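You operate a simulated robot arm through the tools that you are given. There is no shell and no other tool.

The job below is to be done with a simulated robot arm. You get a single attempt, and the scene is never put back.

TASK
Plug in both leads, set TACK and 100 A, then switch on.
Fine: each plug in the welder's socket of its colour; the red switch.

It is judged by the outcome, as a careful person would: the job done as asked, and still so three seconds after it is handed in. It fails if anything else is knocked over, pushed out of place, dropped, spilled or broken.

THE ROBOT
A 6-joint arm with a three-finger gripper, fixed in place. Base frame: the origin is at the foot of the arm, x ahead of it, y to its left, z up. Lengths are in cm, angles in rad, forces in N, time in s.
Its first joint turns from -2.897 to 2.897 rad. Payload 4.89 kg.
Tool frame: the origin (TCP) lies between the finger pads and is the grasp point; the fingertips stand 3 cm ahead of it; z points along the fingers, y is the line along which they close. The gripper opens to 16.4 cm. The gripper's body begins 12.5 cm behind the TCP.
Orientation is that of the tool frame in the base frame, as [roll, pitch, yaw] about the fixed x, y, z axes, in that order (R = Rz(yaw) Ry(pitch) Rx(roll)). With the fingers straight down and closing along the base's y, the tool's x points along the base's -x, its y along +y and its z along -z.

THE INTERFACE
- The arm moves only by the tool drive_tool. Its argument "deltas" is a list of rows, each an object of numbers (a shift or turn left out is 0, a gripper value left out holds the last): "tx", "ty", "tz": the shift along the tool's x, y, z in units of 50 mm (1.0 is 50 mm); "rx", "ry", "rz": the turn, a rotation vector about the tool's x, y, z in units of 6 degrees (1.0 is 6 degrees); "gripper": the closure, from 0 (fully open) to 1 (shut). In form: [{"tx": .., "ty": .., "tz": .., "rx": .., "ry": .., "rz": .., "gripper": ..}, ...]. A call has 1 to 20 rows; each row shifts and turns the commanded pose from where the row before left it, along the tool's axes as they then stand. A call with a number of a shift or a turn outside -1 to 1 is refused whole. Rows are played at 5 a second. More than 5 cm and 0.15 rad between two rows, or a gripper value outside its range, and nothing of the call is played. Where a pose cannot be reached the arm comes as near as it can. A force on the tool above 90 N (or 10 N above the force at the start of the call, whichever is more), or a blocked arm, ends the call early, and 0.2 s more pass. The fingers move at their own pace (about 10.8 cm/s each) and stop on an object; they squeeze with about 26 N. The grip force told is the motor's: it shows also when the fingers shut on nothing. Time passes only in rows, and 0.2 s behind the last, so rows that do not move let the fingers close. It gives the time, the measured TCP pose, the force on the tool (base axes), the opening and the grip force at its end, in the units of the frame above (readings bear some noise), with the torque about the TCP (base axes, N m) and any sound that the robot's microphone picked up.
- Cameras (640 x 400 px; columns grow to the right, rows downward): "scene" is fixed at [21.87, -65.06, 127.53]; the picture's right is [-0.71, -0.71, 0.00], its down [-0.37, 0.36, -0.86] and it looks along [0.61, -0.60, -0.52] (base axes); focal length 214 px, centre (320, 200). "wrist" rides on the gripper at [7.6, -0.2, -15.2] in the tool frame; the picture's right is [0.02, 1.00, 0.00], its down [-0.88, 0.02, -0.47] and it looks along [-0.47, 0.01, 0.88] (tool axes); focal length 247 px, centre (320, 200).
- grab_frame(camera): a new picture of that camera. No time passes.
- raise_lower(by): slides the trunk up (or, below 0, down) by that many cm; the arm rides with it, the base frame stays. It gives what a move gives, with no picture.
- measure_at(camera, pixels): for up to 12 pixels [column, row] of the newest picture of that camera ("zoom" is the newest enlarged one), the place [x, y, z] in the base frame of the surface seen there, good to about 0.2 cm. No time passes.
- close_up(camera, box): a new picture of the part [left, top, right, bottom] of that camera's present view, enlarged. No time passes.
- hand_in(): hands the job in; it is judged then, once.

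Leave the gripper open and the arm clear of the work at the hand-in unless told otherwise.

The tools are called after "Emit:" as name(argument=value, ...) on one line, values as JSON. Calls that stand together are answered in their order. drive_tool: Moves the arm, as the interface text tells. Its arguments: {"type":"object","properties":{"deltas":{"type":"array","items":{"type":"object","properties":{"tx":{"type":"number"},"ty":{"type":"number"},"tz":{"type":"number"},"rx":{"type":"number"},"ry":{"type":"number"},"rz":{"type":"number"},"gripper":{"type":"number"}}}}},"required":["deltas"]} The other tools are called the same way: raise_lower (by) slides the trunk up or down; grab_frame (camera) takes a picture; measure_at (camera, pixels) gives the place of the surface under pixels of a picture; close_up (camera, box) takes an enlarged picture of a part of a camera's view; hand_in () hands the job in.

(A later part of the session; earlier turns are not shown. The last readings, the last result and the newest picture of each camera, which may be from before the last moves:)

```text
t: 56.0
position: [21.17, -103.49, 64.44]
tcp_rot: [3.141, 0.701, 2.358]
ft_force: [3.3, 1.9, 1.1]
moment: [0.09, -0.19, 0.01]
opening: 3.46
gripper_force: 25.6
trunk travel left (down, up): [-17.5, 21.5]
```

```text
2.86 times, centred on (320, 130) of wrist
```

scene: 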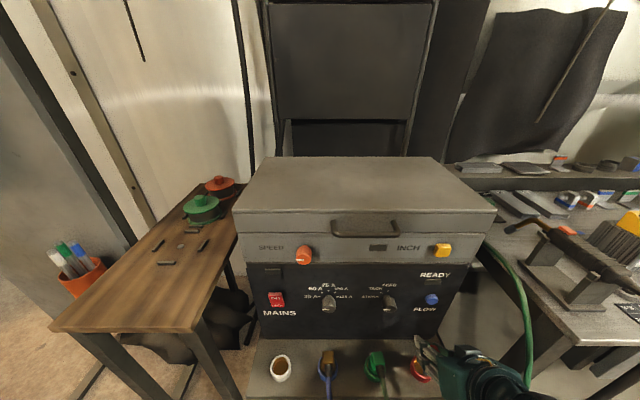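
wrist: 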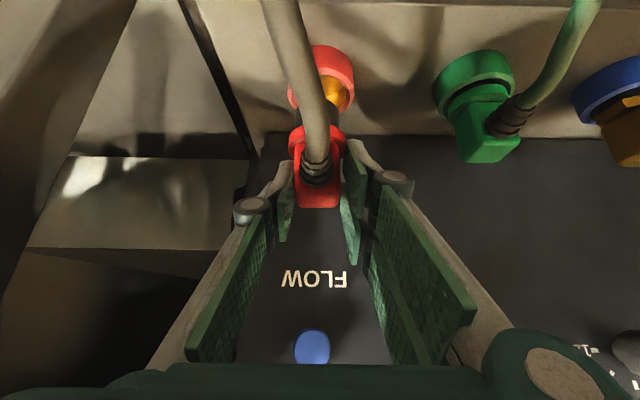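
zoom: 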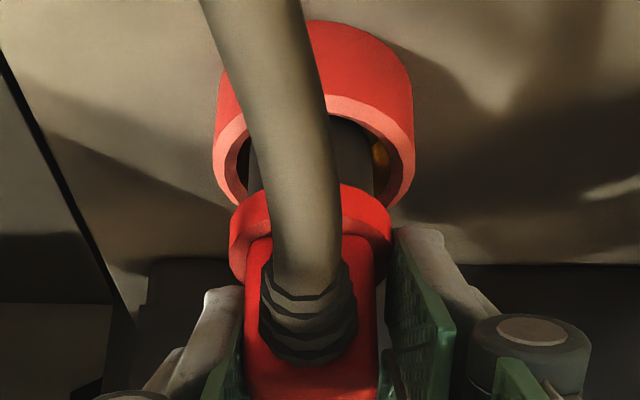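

Only small side forces; the pin is entering. I keep lowering, with a tiny 0.06 cm shift to −u.

Emit:
drive_tool(deltas=[{"tx": 0.0516, "ty": 0.012, "tz": 0.0611}, {"tx": 0.0516, "tz": 0.0611}, {}])

Emit:
close_up(camera="wrist", box=[280, 60, 360, 200])

```text
t: 56.8
position: [21.24, -103.44, 63.5]
tcp_rot: [-3.138, 0.702, 2.357]
ft_force: [-0.5, -0.9, -0.7]
moment: [-0.03, 0.02, 0.01]
opening: 3.46
gripper_force: 26.3
trunk travel left (down, up): [-17.5, 21.5]
```

```text
2.86 times, centred on (320, 130) of wrist
```

zoom: 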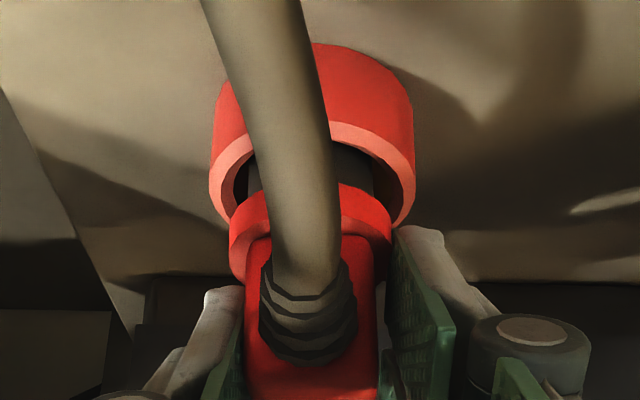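

No force now. I go on in 0.2–0.3 cm steps until it bottoms out (expected TCP z≈62.6).

Emit:
drive_tool(deltas=[{"tx": 0.0387, "tz": 0.0458}, {"tx": 0.0387, "tz": 0.0458}, {"tx": 0.0258, "tz": 0.0306}, {}])

Emit:
close_up(camera="wrist", box=[280, 60, 360, 200])

```text
t: 57.8
position: [21.31, -103.6, 62.87]
tcp_rot: [-3.139, 0.699, 2.357]
ft_force: [0.8, -1.4, 14.1]
moment: [0.08, -0.21, -0.01]
opening: 3.48
gripper_force: 25.5
trunk travel left (down, up): [-17.5, 21.5]
```

```text
2.86 times, centred on (320, 130) of wrist
```

zoom: 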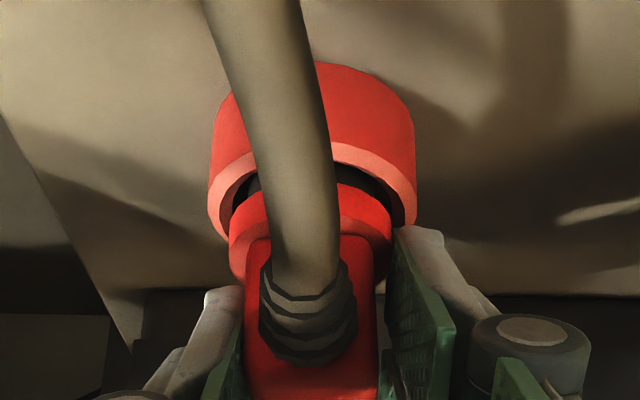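

Contact begins (14 N at z 62.87). One more small press to seat it, then relieve and open.

Emit:
drive_tool(deltas=[{"tx": 0.0258, "tz": 0.0306}, {}])

```text
t: 58.4
position: [21.21, -103.52, 62.54]
tcp_rot: [-3.139, 0.702, 2.359]
ft_force: [0.5, -7.0, 34.9]
moment: [-0.09, -0.24, -0.06]
opening: 3.5
gripper_force: 26.4
trunk travel left (down, up): [-17.5, 21.5]
```

Emit:
drive_tool(deltas=[{"tx": 0.0258, "tz": 0.0306}, {}])

Emit:
close_up(camera="wrist", box=[280, 60, 360, 200])

```text
t: 59.0
position: [21.25, -103.51, 62.48]
tcp_rot: [-3.141, 0.701, 2.359]
ft_force: [0.1, -15.5, 41.8]
moment: [-0.55, -0.16, -0.09]
opening: 3.48
gripper_force: 25.9
trunk travel left (down, up): [-17.5, 21.5]
```

```text
2.86 times, centred on (320, 130) of wrist
```

zoom: 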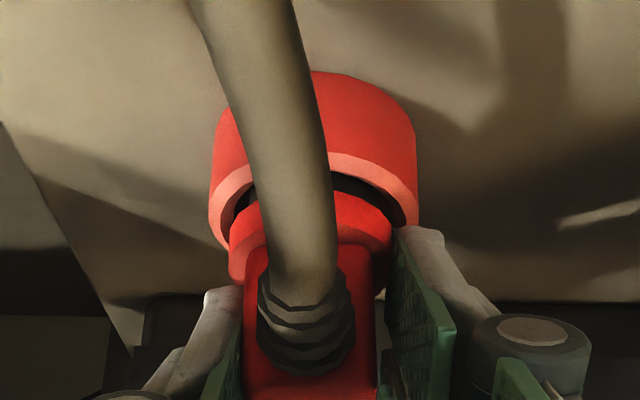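

It is bottomed (no further travel). I relieve the pressure and open the fingers.

Emit:
drive_tool(deltas=[{"tx": -0.0387, "tz": -0.0458}, {"gripper": 0.65}, {"gripper": 0.65}, {"gripper": 0.65}, {}])

Emit:
close_up(camera="wrist", box=[260, 60, 380, 220])

Emit:
close_up(camera="scene", box=[340, 320, 500, 400])

```text
t: 60.2
position: [21.2, -103.48, 62.67]
tcp_rot: [-3.14, 0.7, 2.355]
ft_force: [-0.8, 0.3, -0.6]
moment: [0.0, 0.03, 0.04]
opening: 5.74
gripper_force: 0.1
trunk travel left (down, up): [-17.5, 21.5]
```

```text
2.50 times, centred on (320, 140) of wrist
```

zoom: 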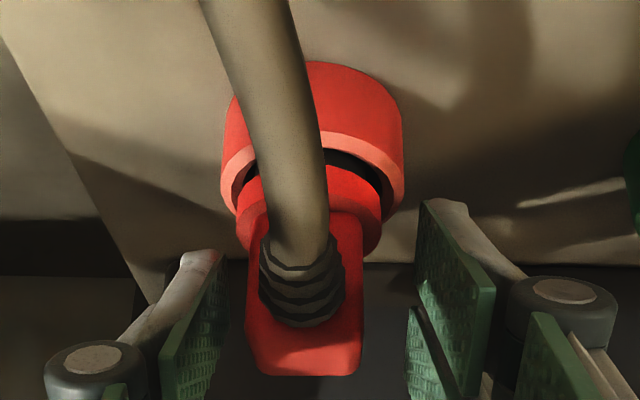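

```text
4.00 times, centred on (420, 360) of scene
```

zoom: 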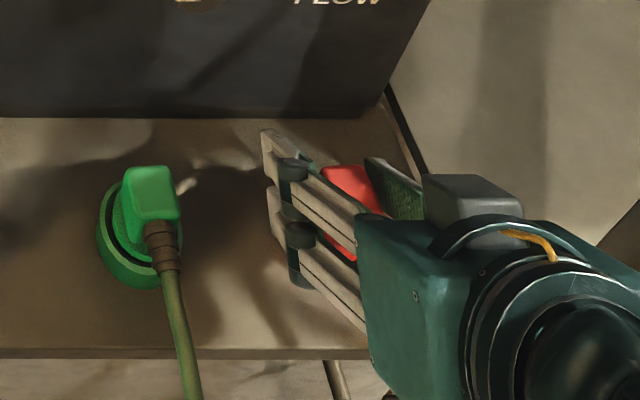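

Released and standing in the ring. I withdraw along the tool axis.

Emit:
drive_tool(deltas=[{"tz": -0.3}, {"tz": -0.4}, {"tz": -0.5}, {"tz": -0.7}, {"tz": -0.7}, {"tz": -0.7}, {"tz": -0.7}])

Emit:
grab_frame(camera="wrist")

Emit:
close_up(camera="scene", box=[300, 320, 460, 400])

Emit:
measure_at(camera="zoom", pixels=[[290, 155], [300, 165], [470, 165], [480, 175], [460, 175], [470, 230]])

```text
t: 61.8
position: [12.19, -94.52, 77.78]
tcp_rot: [-3.141, 0.699, 2.359]
ft_force: [0.6, -1.2, -0.5]
moment: [0.08, -0.01, 0.07]
opening: 5.72
gripper_force: 0.0
trunk travel left (down, up): [-17.5, 21.5]
```

```text
taken
```

wrist: 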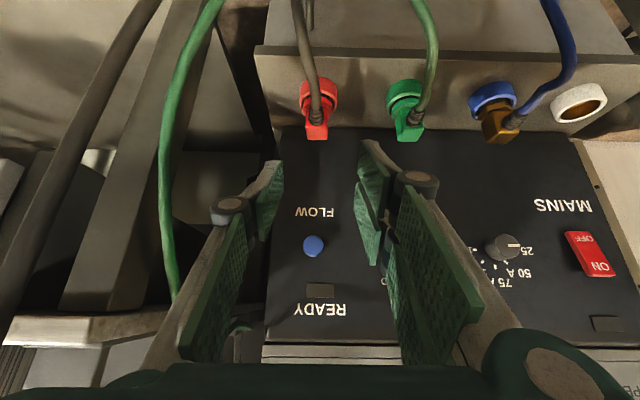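

```text
4.00 times, centred on (380, 360) of scene
```

zoom: 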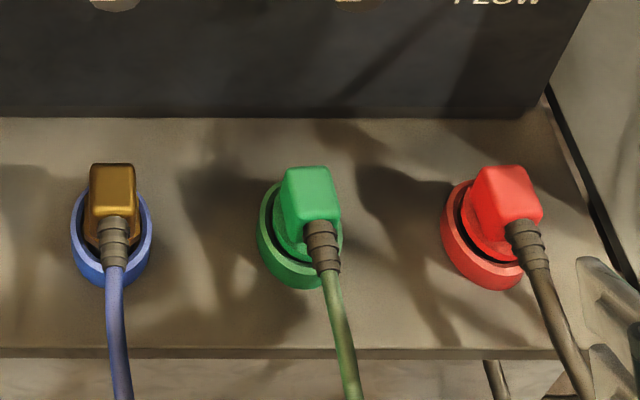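

```text
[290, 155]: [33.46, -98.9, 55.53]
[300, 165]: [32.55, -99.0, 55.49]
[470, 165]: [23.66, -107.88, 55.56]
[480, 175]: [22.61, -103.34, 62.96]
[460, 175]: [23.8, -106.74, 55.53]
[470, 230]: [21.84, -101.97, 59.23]
```

Both plugs are in. I check the heights and tilt of the red one against the green one.

Emit:
measure_at(camera="zoom", pixels=[[500, 190], [515, 175], [490, 200], [490, 178], [530, 200], [510, 205], [300, 190], [320, 180], [300, 210], [325, 205], [115, 180], [110, 205]])

Emit:
close_up(camera="wrist", box=[270, 60, 450, 160])

Emit:
measure_at(camera="zoom", pixels=[[130, 280], [160, 280], [195, 280], [130, 265], [160, 170], [440, 270], [470, 275], [500, 270], [175, 130], [110, 130], [240, 130], [120, 200]])

```text
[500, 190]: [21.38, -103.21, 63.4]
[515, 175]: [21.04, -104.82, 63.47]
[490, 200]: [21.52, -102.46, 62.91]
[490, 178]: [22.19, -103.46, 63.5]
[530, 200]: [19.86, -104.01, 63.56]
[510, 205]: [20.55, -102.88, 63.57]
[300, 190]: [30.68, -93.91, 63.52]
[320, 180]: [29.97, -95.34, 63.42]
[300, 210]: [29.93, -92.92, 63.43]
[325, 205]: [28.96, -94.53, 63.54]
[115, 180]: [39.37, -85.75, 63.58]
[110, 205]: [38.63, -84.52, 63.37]
```

```text
3.56 times, centred on (360, 110) of wrist
```

zoom: 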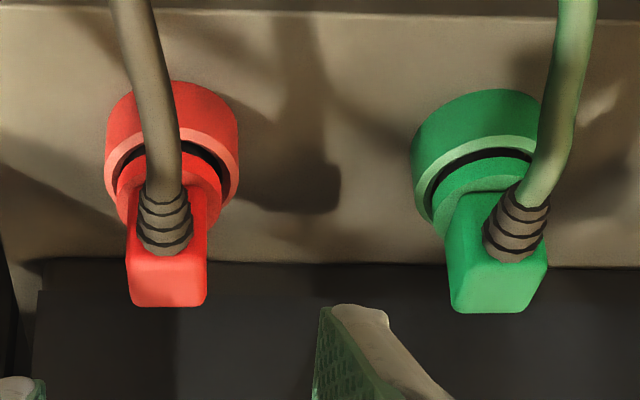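

```text
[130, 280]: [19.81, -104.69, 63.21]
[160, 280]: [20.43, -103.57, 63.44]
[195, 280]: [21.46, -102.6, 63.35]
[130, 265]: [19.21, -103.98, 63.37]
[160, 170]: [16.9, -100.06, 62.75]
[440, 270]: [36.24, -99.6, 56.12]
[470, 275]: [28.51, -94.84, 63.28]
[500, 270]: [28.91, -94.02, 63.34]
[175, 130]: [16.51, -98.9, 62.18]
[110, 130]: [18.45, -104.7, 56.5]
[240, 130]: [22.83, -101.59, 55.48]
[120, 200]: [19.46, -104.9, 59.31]
```

All plug tops are at 63.4–63.5 like the blue one: both leads are plugged in. Now the knobs. I check the panel's lip and knob details, then retreat and turn the tool horizontal facing the panel.

Emit:
drive_tool(deltas=[{"tx": 0.073, "ty": 0.707, "tz": -0.427}, {"tx": 0.073, "ty": 0.707, "tz": -0.427}, {"tx": 0.073, "ty": 0.707, "tz": -0.427}, {}])

Emit:
grab_frame(camera="scene")

Emit:
measure_at(camera="scene", pixels=[[350, 266], [350, 260], [350, 250], [350, 240], [304, 254], [331, 303], [390, 303], [432, 299], [437, 276], [387, 248], [276, 292], [276, 306]])

Emit:
close_up(camera="wrist", box=[240, 120, 400, 320])

```text
t: 62.8
position: [16.05, -83.35, 81.98]
tcp_rot: [-3.139, 0.699, 2.358]
ft_force: [-0.5, -0.3, 0.2]
moment: [0.0, 0.03, 0.0]
opening: 5.78
gripper_force: 0.0
trunk travel left (down, up): [-17.5, 21.5]
```

```text
taken
```

scene: 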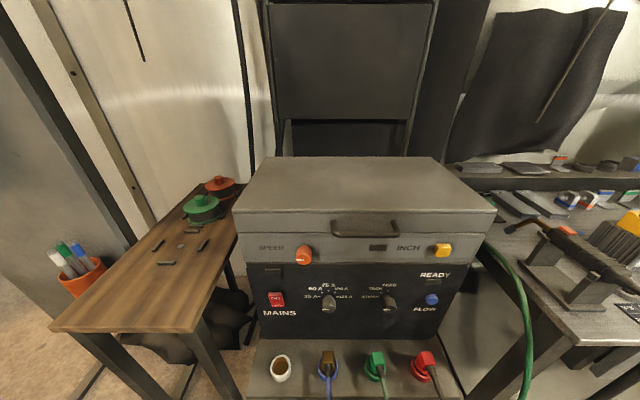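

```text
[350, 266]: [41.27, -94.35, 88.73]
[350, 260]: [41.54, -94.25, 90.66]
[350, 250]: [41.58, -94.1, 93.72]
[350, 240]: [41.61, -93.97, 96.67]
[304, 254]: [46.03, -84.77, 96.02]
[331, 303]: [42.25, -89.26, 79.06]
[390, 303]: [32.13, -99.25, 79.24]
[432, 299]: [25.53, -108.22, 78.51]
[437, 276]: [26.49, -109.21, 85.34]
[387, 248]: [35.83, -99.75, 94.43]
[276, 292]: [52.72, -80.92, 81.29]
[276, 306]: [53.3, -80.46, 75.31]
```

```text
2.00 times, centred on (320, 220) of wrist
```

zoom: 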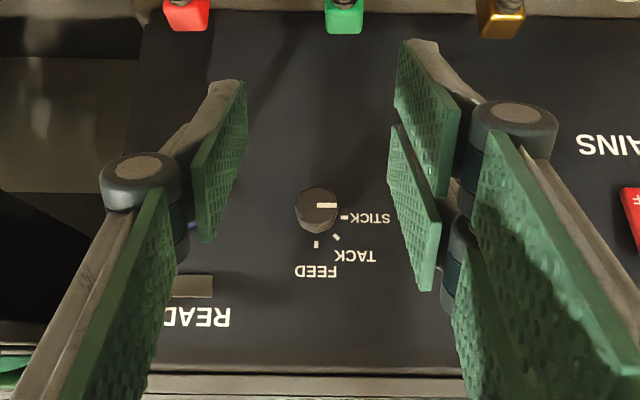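

The panel face is flat up to z≈88.7, so there is room around the knobs. I zoom on the mode knob for its exact centre and size.

Emit:
close_up(camera="wrist", box=[290, 195, 370, 260])

Emit:
measure_at(camera="zoom", pixels=[[215, 175], [180, 175], [250, 175], [215, 150], [215, 205], [215, 240], [300, 200], [280, 245], [215, 270], [255, 170], [170, 200], [262, 215]])

```text
6.15 times, centred on (330, 228) of wrist
```

zoom: 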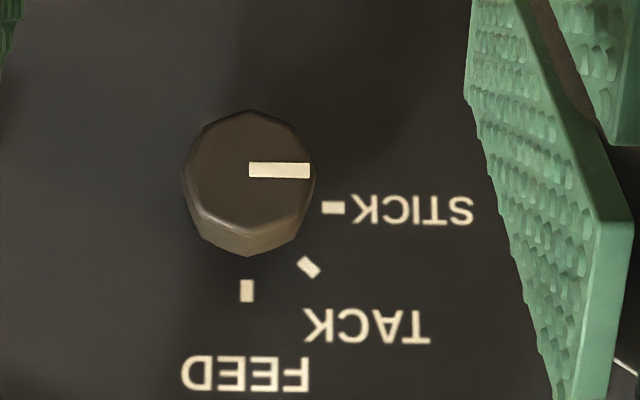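

```text
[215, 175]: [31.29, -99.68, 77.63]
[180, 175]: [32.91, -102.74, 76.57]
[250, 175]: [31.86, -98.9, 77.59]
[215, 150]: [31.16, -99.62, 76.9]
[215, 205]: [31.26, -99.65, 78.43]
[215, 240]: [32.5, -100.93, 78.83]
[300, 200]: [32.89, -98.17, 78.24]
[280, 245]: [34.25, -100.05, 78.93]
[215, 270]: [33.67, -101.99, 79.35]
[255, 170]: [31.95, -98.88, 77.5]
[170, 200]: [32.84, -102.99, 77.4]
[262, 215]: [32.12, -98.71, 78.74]
```

Mode knob: centre u≈47.5, z≈77.55, radius ≈1.75, face at n −92.46, mark at STICK. I move 6 cm in and pitch the tool to horizontal.

Emit:
drive_tool(deltas=[{"tx": -0.46, "tz": 0.39}, {"tx": -0.46, "tz": 0.39}, {"ry": -0.833}, {"ry": -0.833}, {"ry": -0.833}, {"ry": -0.833}, {"ry": -0.833}, {"ry": -0.833}, {"ry": -0.833}, {"ry": -0.833}, {"ry": -0.833}, {"ry": -0.833}, {}])

Emit:
grab_frame(camera="wrist")

Emit:
grab_frame(camera="scene")

```text
t: 65.6
position: [20.02, -95.83, 87.33]
tcp_rot: [-1.721, 1.569, -2.502]
ft_force: [0.4, 0.3, 0.2]
moment: [0.01, 0.03, 0.01]
opening: 5.75
gripper_force: 0.1
out of reach, approached as far as the arm can: row 7, 8, 9, 10, 11, 12
trunk travel left (down, up): [-17.5, 21.5]
```

```text
taken
```

wrist: 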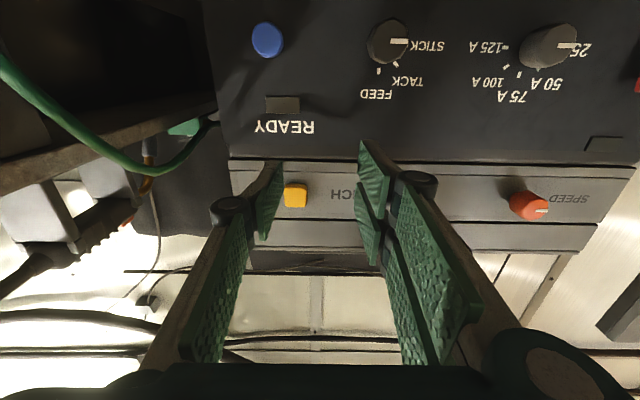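

```text
taken
```

scene: 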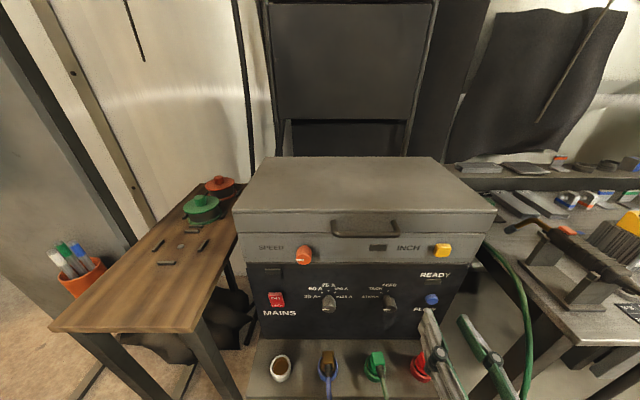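

The arm can't fold to that near pose; it ended a bit further out and up (u 53.6, n −81.9, z 87.3) but horizontal. I test with a 2 cm forward step how it follows.

Emit:
drive_tool(deltas=[{"tz": 0.2}, {"tz": 0.2}, {}])

```text
t: 66.4
position: [21.45, -97.06, 87.33]
tcp_rot: [-0.55, 1.57, -1.335]
ft_force: [0.0, 0.4, -0.4]
moment: [-0.01, 0.04, 0.01]
opening: 5.73
gripper_force: 0.1
trunk travel left (down, up): [-17.5, 21.5]
```

It follows exactly from the present pose. I move to the pre-grasp in front of the mode knob (u 47.5, n −87, z 77.55).

Emit:
drive_tool(deltas=[{"tx": 0.489, "ty": 0.298, "tz": 0.16}, {"tx": 0.489, "ty": 0.298, "tz": 0.16}, {"tx": 0.489, "ty": 0.298, "tz": 0.16}, {"tx": 0.489, "ty": 0.298, "tz": 0.16}, {}])

Emit:
grab_frame(camera="wrist")

Emit:
grab_frame(camera="scene")

```text
t: 67.6
position: [28.0, -99.2, 79.43]
tcp_rot: [-0.386, 1.568, -1.169]
ft_force: [-14.5, 27.8, 14.7]
moment: [0.6, -0.37, 1.29]
opening: 6.54
gripper_force: 6.6
out of reach, approached as far as the arm can: row 2, 3, 4
trunk travel left (down, up): [-17.5, 21.5]
```

```text
taken
```

wrist: 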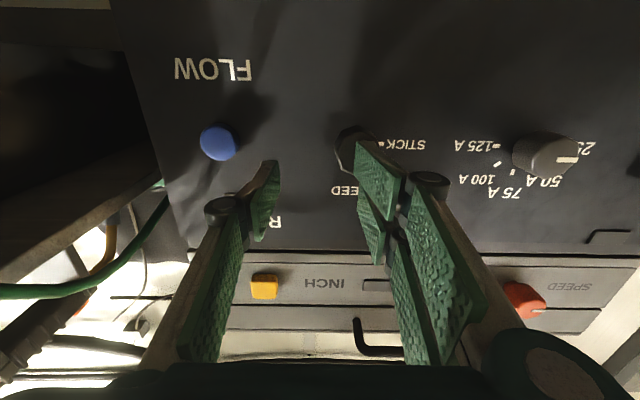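

```text
taken
```

scene: 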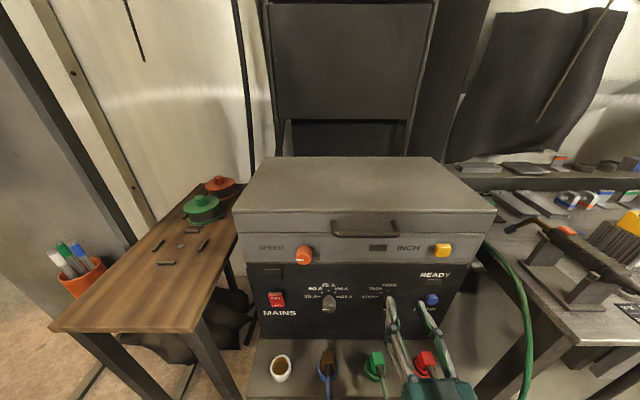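

A finger touched the mode knob's face because the pose near there is out of reach (the arm can't fold enough) and it slid outward. I back off up and out at once.

Emit:
drive_tool(deltas=[{"tx": -0.2, "tz": -0.2}, {"tx": -0.3, "tz": -0.2}, {"tx": -0.4, "tz": -0.2}, {"tx": -0.4, "tz": -0.1}, {}])

Emit:
close_up(camera="scene", box=[290, 255, 470, 325])

Emit:
grab_frame(camera="wrist")

```text
t: 68.8
position: [25.62, -97.13, 85.74]
tcp_rot: [-0.626, 1.568, -1.411]
ft_force: [0.3, -0.5, 0.0]
moment: [0.01, 0.01, 0.0]
opening: 5.76
gripper_force: 0.2
out of reach, approached as far as the arm can: row 1
trunk travel left (down, up): [-17.5, 21.5]
```

```text
3.56 times, centred on (380, 290) of scene
```

zoom: 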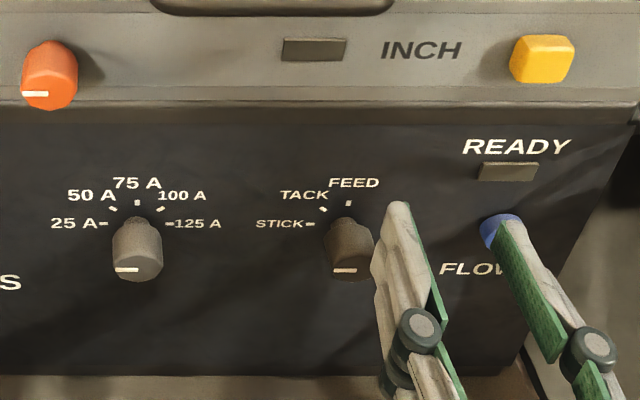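

```text
taken
```

wrist: 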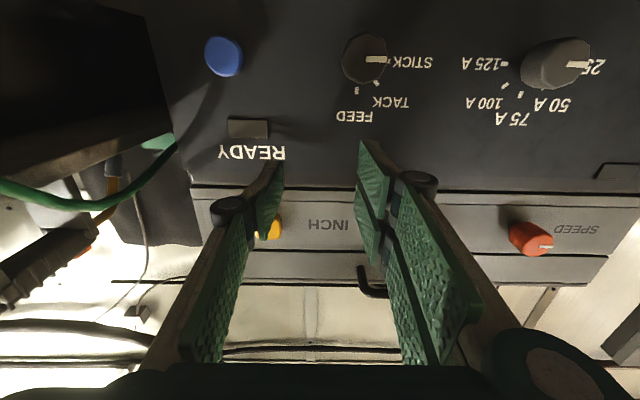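

The knob is unchanged (mark still at STICK) and nothing else moved. The trunk can help: I raise the TCP 6 cm and back 2 cm, then lower the trunk so the arm works higher relative to its shoulder.

Emit:
drive_tool(deltas=[{"tx": -0.4, "tz": -0.2}, {"tx": -0.4, "tz": -0.2}, {"tx": -0.4}, {}])

Emit:
raise_lower(by=-7)

Emit:
grab_frame(camera="scene")

```text
t: 69.8
position: [24.18, -95.84, 91.88]
tcp_rot: [2.533, 1.57, 1.75]
ft_force: [-1.0, -0.8, 0.1]
moment: [0.03, -0.04, -0.02]
opening: 5.73
gripper_force: 0.0
trunk travel left (down, up): [-17.5, 21.5]
```

```text
t: 70.9
position: [24.03, -95.67, 84.82]
tcp_rot: [-0.597, 1.569, -1.381]
ft_force: [-0.5, -0.2, 0.1]
moment: [0.04, 0.03, 0.01]
opening: 5.74
gripper_force: 0.1
trunk travel left (down, up): [-10.5, 28.5]
```

```text
taken
```

scene: 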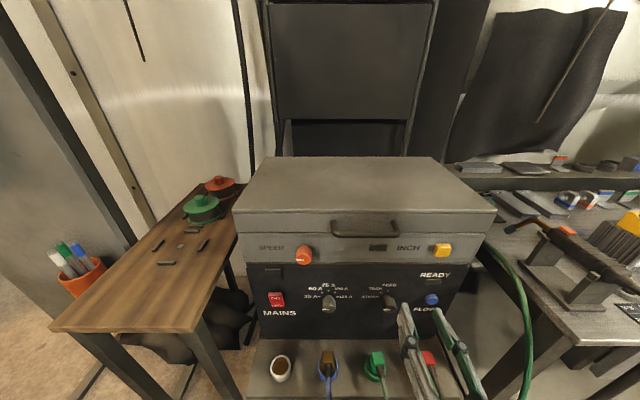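

Works as expected. I repeat: raise the TCP 6 cm and back off, then lower the trunk 9 cm more.

Emit:
drive_tool(deltas=[{"tx": -0.4, "tz": -0.2}, {"tx": -0.4, "tz": -0.2}, {"tx": -0.4}, {}])

Emit:
raise_lower(by=-9)

Emit:
grab_frame(camera="wrist")

Emit:
grab_frame(camera="scene")

```text
t: 71.9
position: [22.62, -94.38, 90.63]
tcp_rot: [-0.593, 1.57, -1.378]
ft_force: [-0.1, 0.0, -0.2]
moment: [0.03, -0.03, 0.01]
opening: 5.74
gripper_force: 0.1
trunk travel left (down, up): [-10.5, 28.5]
```

```text
t: 73.1
position: [22.67, -94.45, 81.78]
tcp_rot: [-0.583, 1.569, -1.367]
ft_force: [0.0, -0.2, -0.5]
moment: [0.02, -0.04, 0.02]
opening: 5.74
gripper_force: 0.1
trunk travel left (down, up): [-1.5, 37.5]
```

```text
taken
```

wrist: 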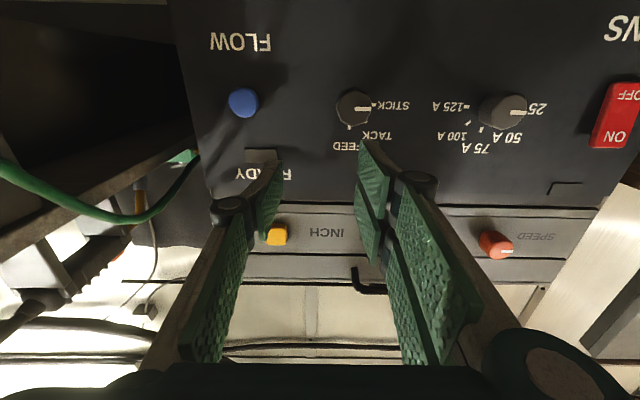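

```text
taken
```

scene: 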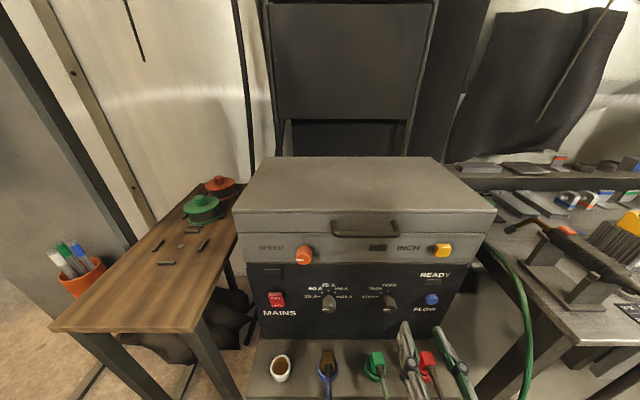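

Now in a better posture. I move to u 47.5, z 77.55 while staying at n −82.8 and check for reach.

Emit:
drive_tool(deltas=[{"tx": 0.282, "ty": 0.217}, {"tx": 0.282, "ty": 0.217}, {"tx": 0.282, "ty": 0.217}, {}])

Emit:
grab_frame(camera="wrist")

```text
t: 74.1
position: [24.91, -92.02, 77.54]
tcp_rot: [1.809, 1.569, 1.027]
ft_force: [0.2, -0.3, -0.5]
moment: [0.03, 0.03, 0.01]
opening: 5.74
gripper_force: 0.2
trunk travel left (down, up): [-1.5, 37.5]
```

```text
taken
```

wrist: 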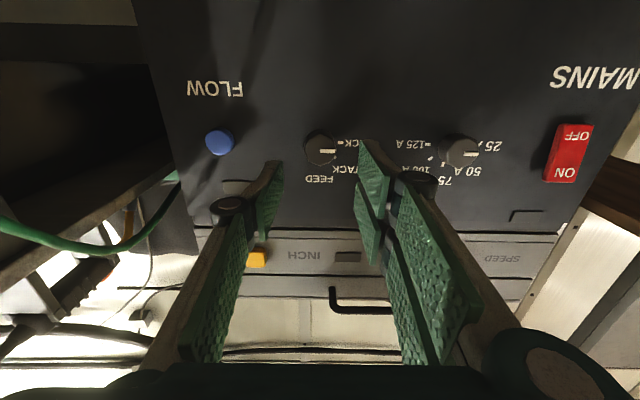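

Aligned: knob at (321,149) where the tool axis should project (320,151). I advance 6 cm, then check before the last part.

Emit:
drive_tool(deltas=[{"tz": 0.4}, {"tz": 0.4}, {"tz": 0.4}, {}])

Emit:
grab_frame(camera="wrist")

```text
t: 75.1
position: [29.04, -96.36, 77.39]
tcp_rot: [-0.565, 1.57, -1.35]
ft_force: [0.8, 1.0, 1.1]
moment: [0.05, 0.05, -0.02]
opening: 5.7
gripper_force: 0.1
trunk travel left (down, up): [-1.5, 37.5]
```

```text
taken
```

wrist: 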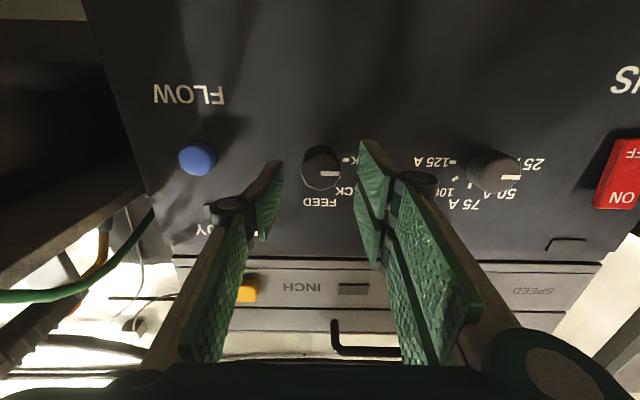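

Still centred. I advance 3.5 cm more so the pads surround the knob (tips ~0.7 cm off the panel).

Emit:
drive_tool(deltas=[{"tz": 0.35}, {"tz": 0.35}, {}])

Emit:
grab_frame(camera="wrist")

Emit:
close_up(camera="scene", box=[330, 270, 450, 350])

```text
t: 75.9
position: [31.49, -98.67, 77.41]
tcp_rot: [-0.585, 1.569, -1.371]
ft_force: [-0.6, -0.7, 0.8]
moment: [-0.01, 0.03, 0.0]
opening: 5.72
gripper_force: 0.0
trunk travel left (down, up): [-1.5, 37.5]
```

```text
taken
```

wrist: 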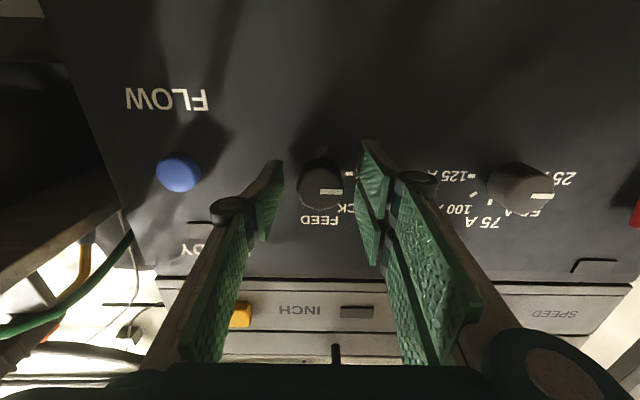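

```text
5.00 times, centred on (390, 310) of scene
```

zoom: 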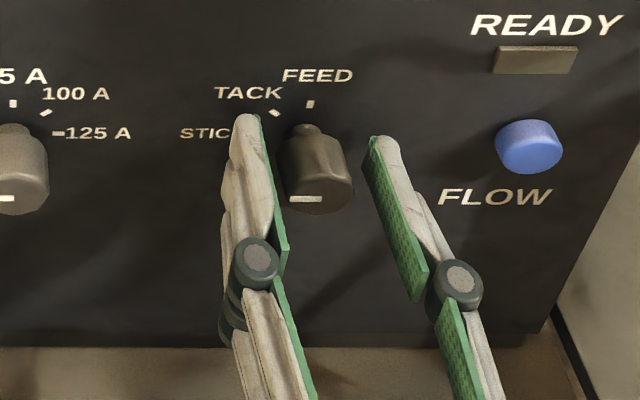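

The knob is between the pads. I close on it.

Emit:
drive_tool(deltas=[{"gripper": 0.75}, {"gripper": 1.0}, {"gripper": 1.0}, {}])

Emit:
grab_frame(camera="wrist")

```text
t: 76.9
position: [31.59, -98.73, 77.58]
tcp_rot: [-0.589, 1.569, -1.375]
ft_force: [1.9, -4.0, 1.1]
moment: [0.01, 0.03, 0.27]
opening: 3.27
gripper_force: 44.7
trunk travel left (down, up): [-1.5, 37.5]
```

```text
taken
```

wrist: 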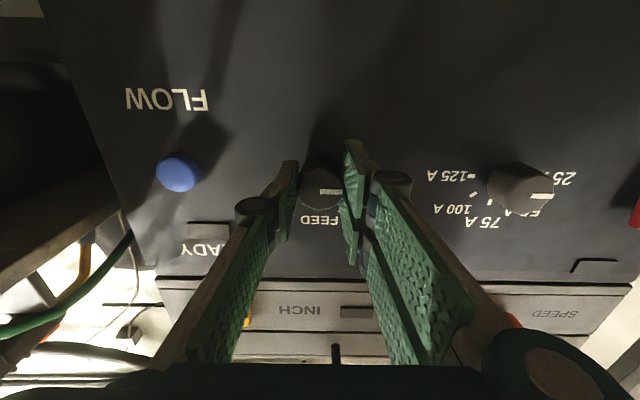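

Gripped (3.27 cm). I turn clockwise (rz +) 24° first and check that the mark follows.

Emit:
drive_tool(deltas=[{"rz": 0.8}, {"rz": 0.8}, {"rz": 0.8}, {"rz": 0.8}, {"rz": 0.8}, {}])

Emit:
grab_frame(camera="wrist")

Emit:
close_up(camera="scene", box=[330, 270, 450, 350])

```text
t: 78.3
position: [31.62, -98.65, 77.44]
tcp_rot: [1.567, 1.152, 0.785]
ft_force: [-17.1, 24.7, -14.4]
moment: [0.24, 0.28, 0.19]
opening: 3.27
gripper_force: 45.2
trunk travel left (down, up): [-1.5, 37.5]
```

```text
taken
```

wrist: 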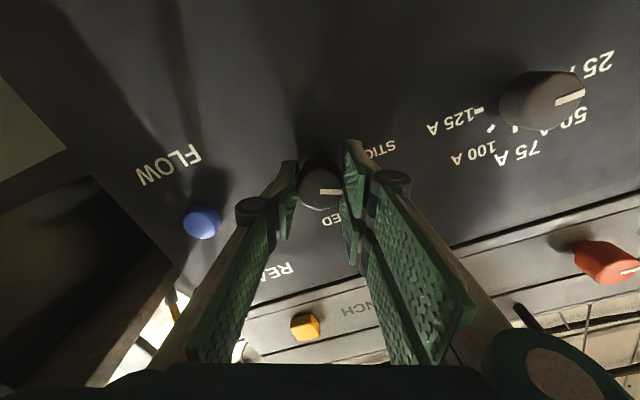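

```text
5.00 times, centred on (390, 310) of scene
```

zoom: 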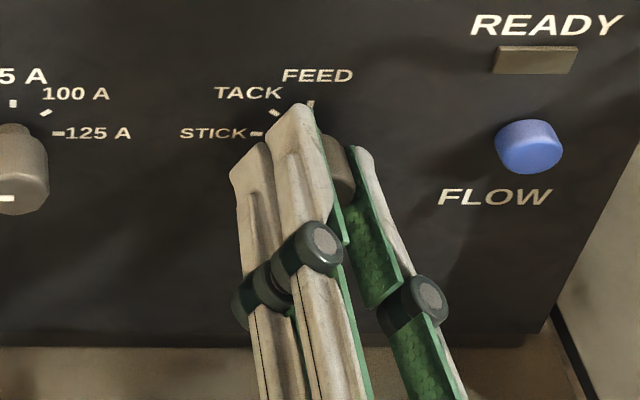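

The mark turns with the gripper. I complete the remaining 21° to reach TACK.

Emit:
drive_tool(deltas=[{"rz": 0.7}, {"rz": 0.7}, {"rz": 0.7}, {"rz": 0.7}, {"rz": 0.7}, {}])

Emit:
grab_frame(camera="wrist")

Emit:
close_up(camera="scene", box=[330, 270, 450, 350])

```text
t: 79.7
position: [31.56, -98.85, 77.59]
tcp_rot: [1.57, 0.786, 0.784]
ft_force: [-10.0, 9.4, -10.8]
moment: [0.09, 0.05, -0.14]
opening: 3.25
gripper_force: 44.6
trunk travel left (down, up): [-1.5, 37.5]
```

```text
taken
```

wrist: 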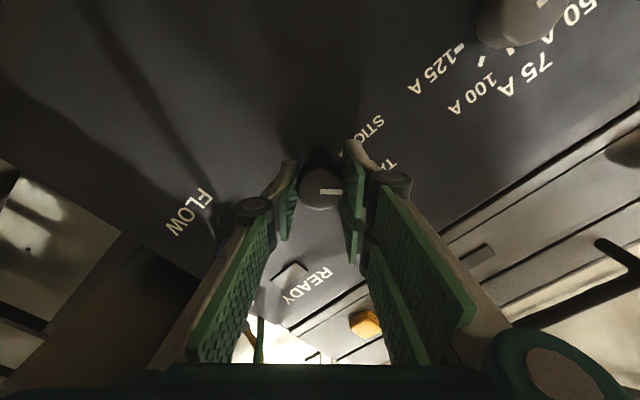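

```text
5.00 times, centred on (390, 310) of scene
```

zoom: 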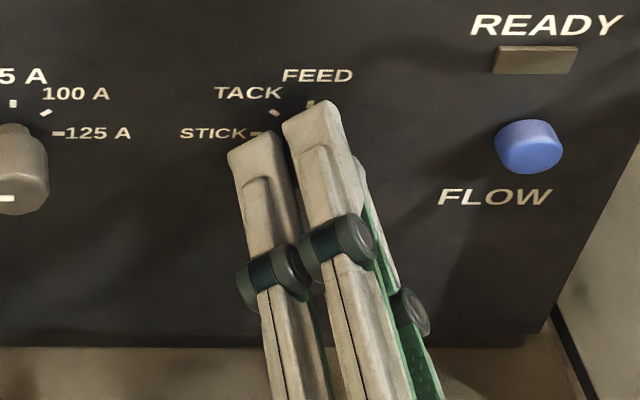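

Turned 45°. I open the fingers and look at the mark before backing out.

Emit:
drive_tool(deltas=[{"gripper": 0.65}, {"gripper": 0.65}, {"gripper": 0.65}, {}])

Emit:
close_up(camera="wrist", box=[260, 120, 400, 240])

```text
t: 80.7
position: [31.62, -98.78, 77.53]
tcp_rot: [1.57, 0.786, 0.786]
ft_force: [-0.1, -0.4, 0.5]
moment: [0.02, -0.01, 0.01]
opening: 5.74
gripper_force: 0.1
trunk travel left (down, up): [-1.5, 37.5]
```

```text
3.33 times, centred on (330, 180) of wrist
```

zoom: 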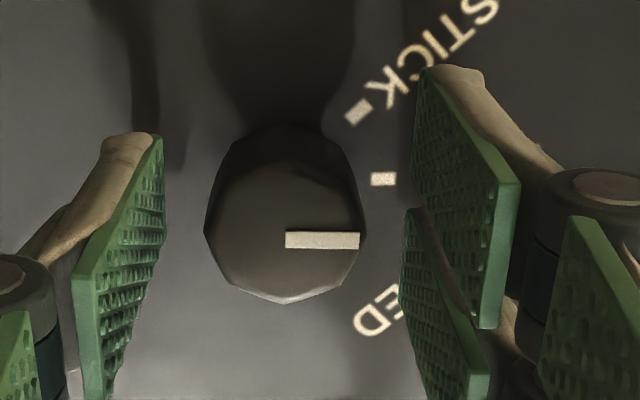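

The mark lies exactly toward the TACK tick. I back straight out, turn the tool back to level, and check the result.

Emit:
drive_tool(deltas=[{"tz": -0.4}, {"tz": -0.6}, {"tz": -0.8}, {"rz": -0.9375}, {"rz": -0.9375}, {"rz": -0.9375}, {"rz": -0.9375}, {"rz": -0.9375}, {"rz": -0.9375}, {"rz": -0.9375}, {"rz": -0.9375}, {}])

Emit:
close_up(camera="wrist", box=[260, 100, 400, 220])

Emit:
close_up(camera="scene", box=[290, 265, 450, 345])

```text
t: 83.3
position: [25.29, -92.53, 77.4]
tcp_rot: [-0.783, 1.57, -1.567]
ft_force: [-0.5, -0.1, 0.3]
moment: [-0.01, 0.0, -0.03]
opening: 5.75
gripper_force: 0.0
trunk travel left (down, up): [-1.5, 37.5]
```

```text
3.33 times, centred on (330, 160) of wrist
```

zoom: 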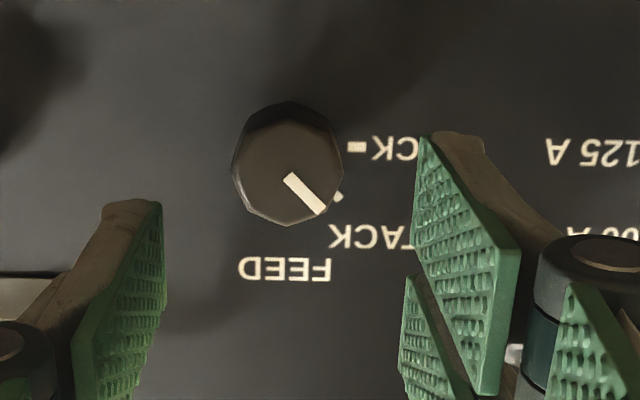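

```text
4.00 times, centred on (370, 305) of scene
```

zoom: 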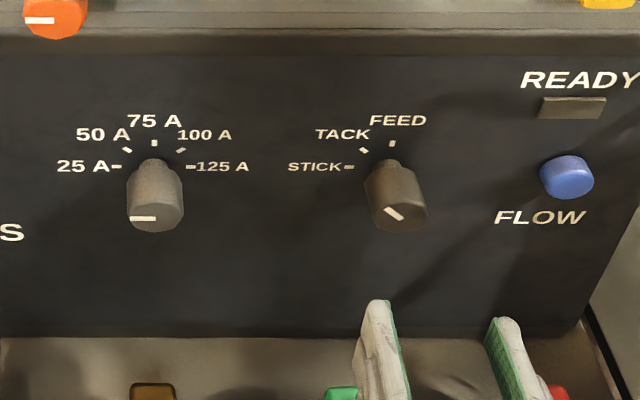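

TACK is set. Next the amps knob at u 32.6: I step sideways 7.5 cm first, watching for reach limits.

Emit:
drive_tool(deltas=[{"ty": 0.5}, {"ty": 0.5}, {"ty": 0.5}, {}])

```text
t: 84.3
position: [30.72, -90.13, 79.67]
tcp_rot: [3.091, 1.569, 2.31]
ft_force: [-0.3, 0.3, 0.5]
moment: [0.05, 0.02, 0.03]
opening: 5.75
gripper_force: 0.1
out of reach, approached as far as the arm can: row 1, 2, 3
trunk travel left (down, up): [-1.5, 37.5]
```

That neighbourhood is at the arm's fold limit for a fully horizontal tool. With the tool pitched 20° down (tilting about the closing axis) the pads still lie flat along the knob, and there is more room. I pitch back by 20° and step sideways to the amps knob.

Emit:
drive_tool(deltas=[{"ry": 0.833}, {"ry": 0.833}, {"ry": 0.833}, {"ry": 0.834}, {}])

Emit:
drive_tool(deltas=[{"ty": 0.5}, {"ty": 0.5}, {}])

Emit:
grab_frame(camera="wrist")

Emit:
grab_frame(camera="scene")

```text
t: 85.5
position: [30.71, -90.26, 79.8]
tcp_rot: [3.141, 1.221, 2.356]
ft_force: [0.0, 0.0, -0.5]
moment: [0.01, 0.0, 0.03]
opening: 5.74
gripper_force: 0.1
trunk travel left (down, up): [-1.5, 37.5]
```

```text
t: 86.3
position: [34.31, -86.72, 79.74]
tcp_rot: [3.141, 1.224, 2.356]
ft_force: [-0.2, 0.2, 0.7]
moment: [0.0, -0.04, 0.07]
opening: 5.75
gripper_force: 0.1
trunk travel left (down, up): [-1.5, 37.5]
```

```text
taken
```

wrist: 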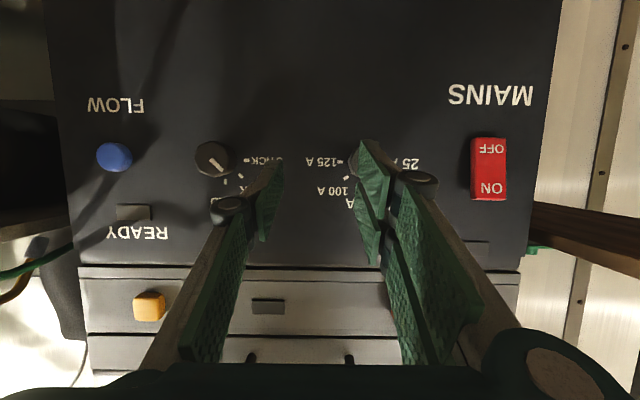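

```text
taken
```

scene: 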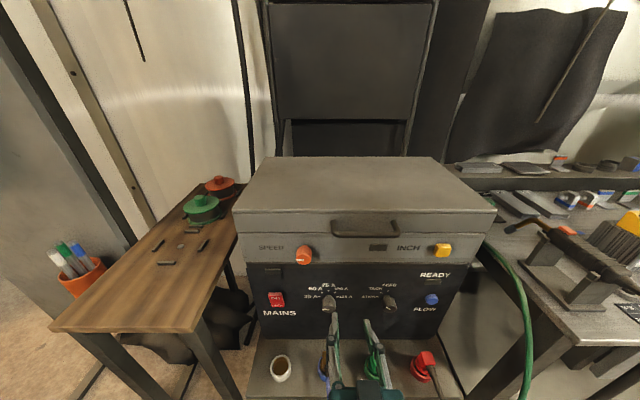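

In reach now. I continue 4.5 cm to the amps knob's column and measure it.

Emit:
drive_tool(deltas=[{"ty": 0.45}, {"ty": 0.45}, {}])

Emit:
grab_frame(camera="wrist")

Emit:
close_up(camera="wrist", box=[280, 130, 370, 210])

```text
t: 87.1
position: [37.38, -83.56, 79.71]
tcp_rot: [3.141, 1.224, 2.358]
ft_force: [-0.4, -0.3, 1.0]
moment: [0.0, -0.02, 0.02]
opening: 5.72
gripper_force: 0.1
trunk travel left (down, up): [-1.5, 37.5]
```

```text
taken
```

wrist: 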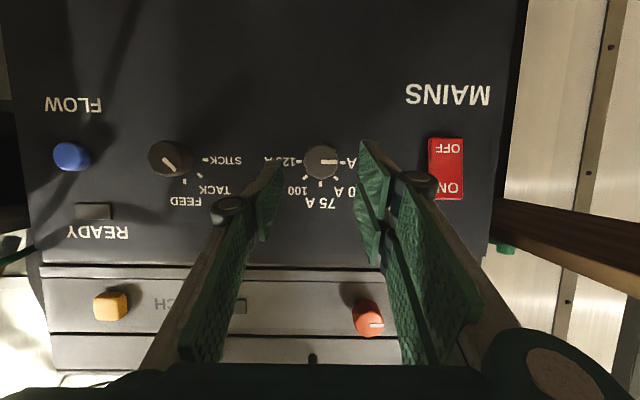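

```text
5.00 times, centred on (325, 170) of wrist
```

zoom: 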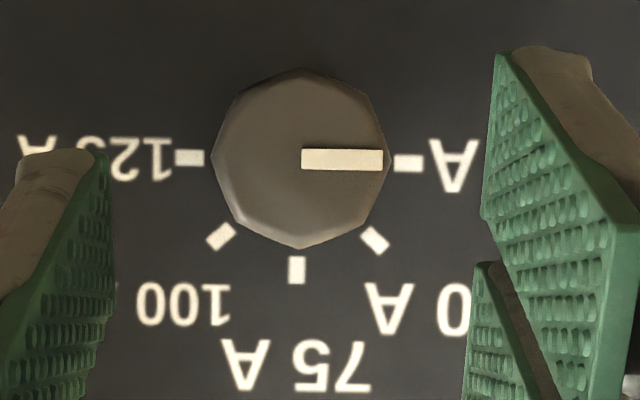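

Emit:
measure_at(camera="zoom", pixels=[[290, 160], [302, 175], [230, 160], [375, 180], [302, 90], [302, 230], [190, 158], [408, 163], [296, 270], [222, 237], [375, 240], [340, 160]])

```text
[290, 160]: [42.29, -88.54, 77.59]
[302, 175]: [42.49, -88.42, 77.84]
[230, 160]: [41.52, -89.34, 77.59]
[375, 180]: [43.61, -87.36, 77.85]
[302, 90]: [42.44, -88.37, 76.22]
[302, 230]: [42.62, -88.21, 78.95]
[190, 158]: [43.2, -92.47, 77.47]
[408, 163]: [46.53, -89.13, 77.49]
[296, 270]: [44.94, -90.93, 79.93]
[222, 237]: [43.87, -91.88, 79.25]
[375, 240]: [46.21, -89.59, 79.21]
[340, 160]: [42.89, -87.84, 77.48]
```

Amps knob: centre u 32.5, z 77.5, mark at 25 A. I advance 6.75 cm along the tool axis to enclose it.

Emit:
drive_tool(deltas=[{"tx": -0.007, "ty": 0.01, "tz": 0.45}, {"tx": -0.007, "ty": 0.01, "tz": 0.45}, {"tx": -0.007, "ty": 0.01, "tz": 0.45}, {}])

Emit:
close_up(camera="wrist", box=[250, 120, 390, 240])

Emit:
close_up(camera="scene", box=[270, 270, 390, 350])

```text
t: 88.1
position: [42.16, -88.03, 77.65]
tcp_rot: [-3.141, 1.222, 2.359]
ft_force: [-1.0, -0.3, 0.3]
moment: [0.02, 0.07, 0.0]
opening: 5.74
gripper_force: 0.1
trunk travel left (down, up): [-1.5, 37.5]
```

```text
3.33 times, centred on (320, 180) of wrist
```

zoom: 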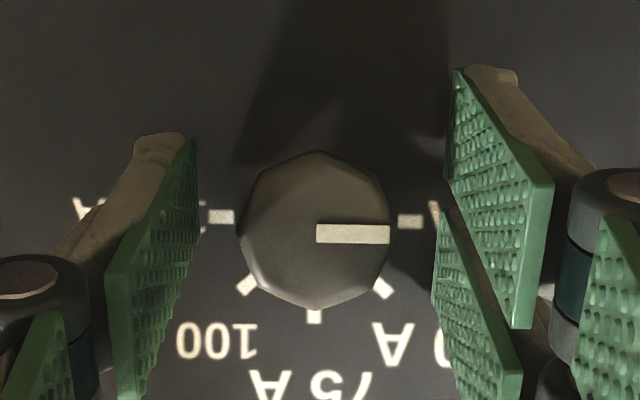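

```text
5.00 times, centred on (330, 310) of scene
```

zoom: 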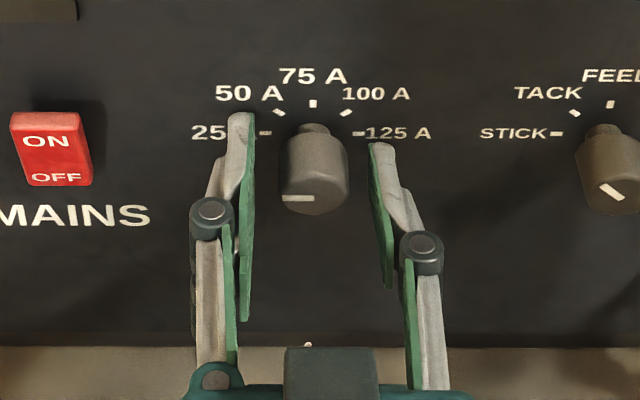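

Centred around the knob. I close and turn clockwise about the knob's own axis, first 30°.

Emit:
drive_tool(deltas=[{"gripper": 0.75}, {"gripper": 1.0}, {"gripper": 1.0}, {"rx": -0.34, "rz": 0.94}, {"rx": -0.34, "rz": 0.94}, {"rx": -0.34, "rz": 0.94}, {"rx": -0.34, "rz": 0.94}, {"rx": -0.34, "rz": 0.94}, {}])

Emit:
close_up(camera="wrist", box=[250, 120, 390, 240])

Emit:
close_up(camera="scene", box=[270, 270, 390, 350])

```text
t: 90.1
position: [42.12, -88.05, 77.58]
tcp_rot: [2.103, 0.95, 1.41]
ft_force: [-4.0, -40.6, 11.3]
moment: [-0.37, -0.36, -0.85]
opening: 3.32
gripper_force: 45.4
trunk travel left (down, up): [-1.5, 37.5]
```

```text
3.33 times, centred on (320, 180) of wrist
```

zoom: 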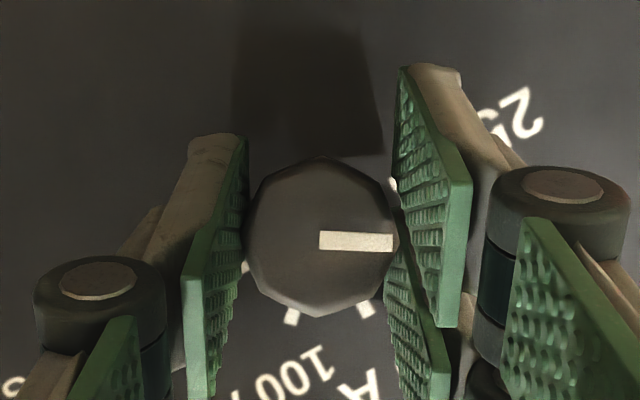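

```text
5.00 times, centred on (330, 310) of scene
```

zoom: 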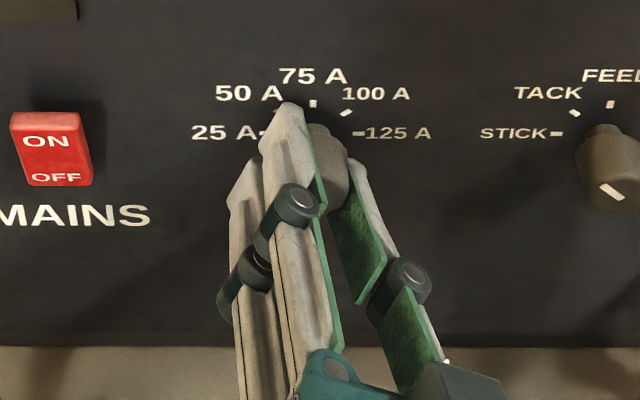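

The mark turns with the gripper. I continue another 37.5° (to ≈67.5° total).

Emit:
drive_tool(deltas=[{"rx": -0.34, "rz": 0.94}, {"rx": -0.34, "rz": 0.94}, {"rx": -0.34, "rz": 0.94}, {"rx": -0.34, "rz": 0.94}, {"rx": -0.34, "rz": 0.94}, {"rx": -0.34, "rz": 0.94}, {"rx": -0.085, "rz": 0.235}, {}])

Emit:
close_up(camera="wrist", box=[250, 120, 390, 240])

Emit:
close_up(camera="scene", box=[270, 270, 390, 350])

```text
t: 91.9
position: [42.27, -87.89, 77.49]
tcp_rot: [1.713, 0.366, 1.161]
ft_force: [-32.0, -5.5, -20.3]
moment: [0.55, 0.47, -0.88]
opening: 3.3
gripper_force: 44.7
trunk travel left (down, up): [-1.5, 37.5]
```

```text
3.33 times, centred on (320, 180) of wrist
```

zoom: 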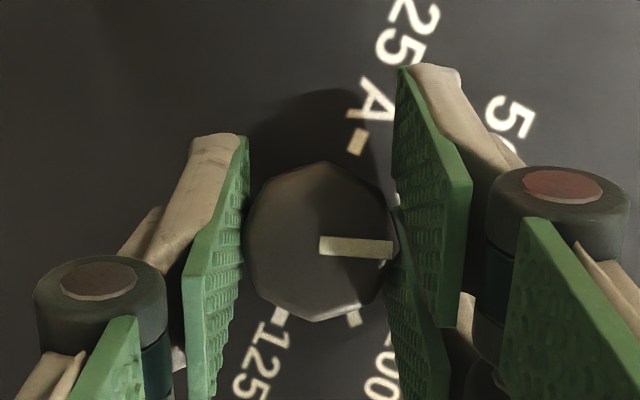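

```text
5.00 times, centred on (330, 310) of scene
```

zoom: 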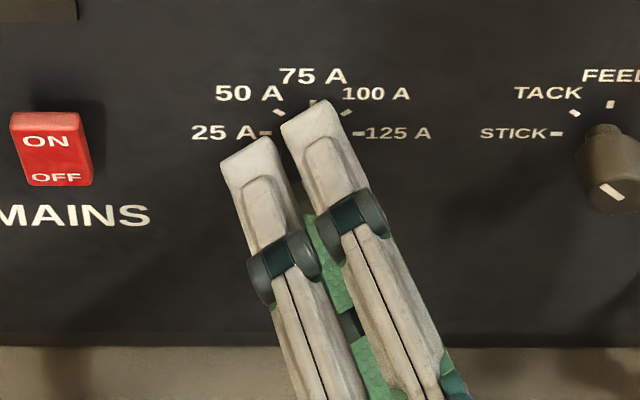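

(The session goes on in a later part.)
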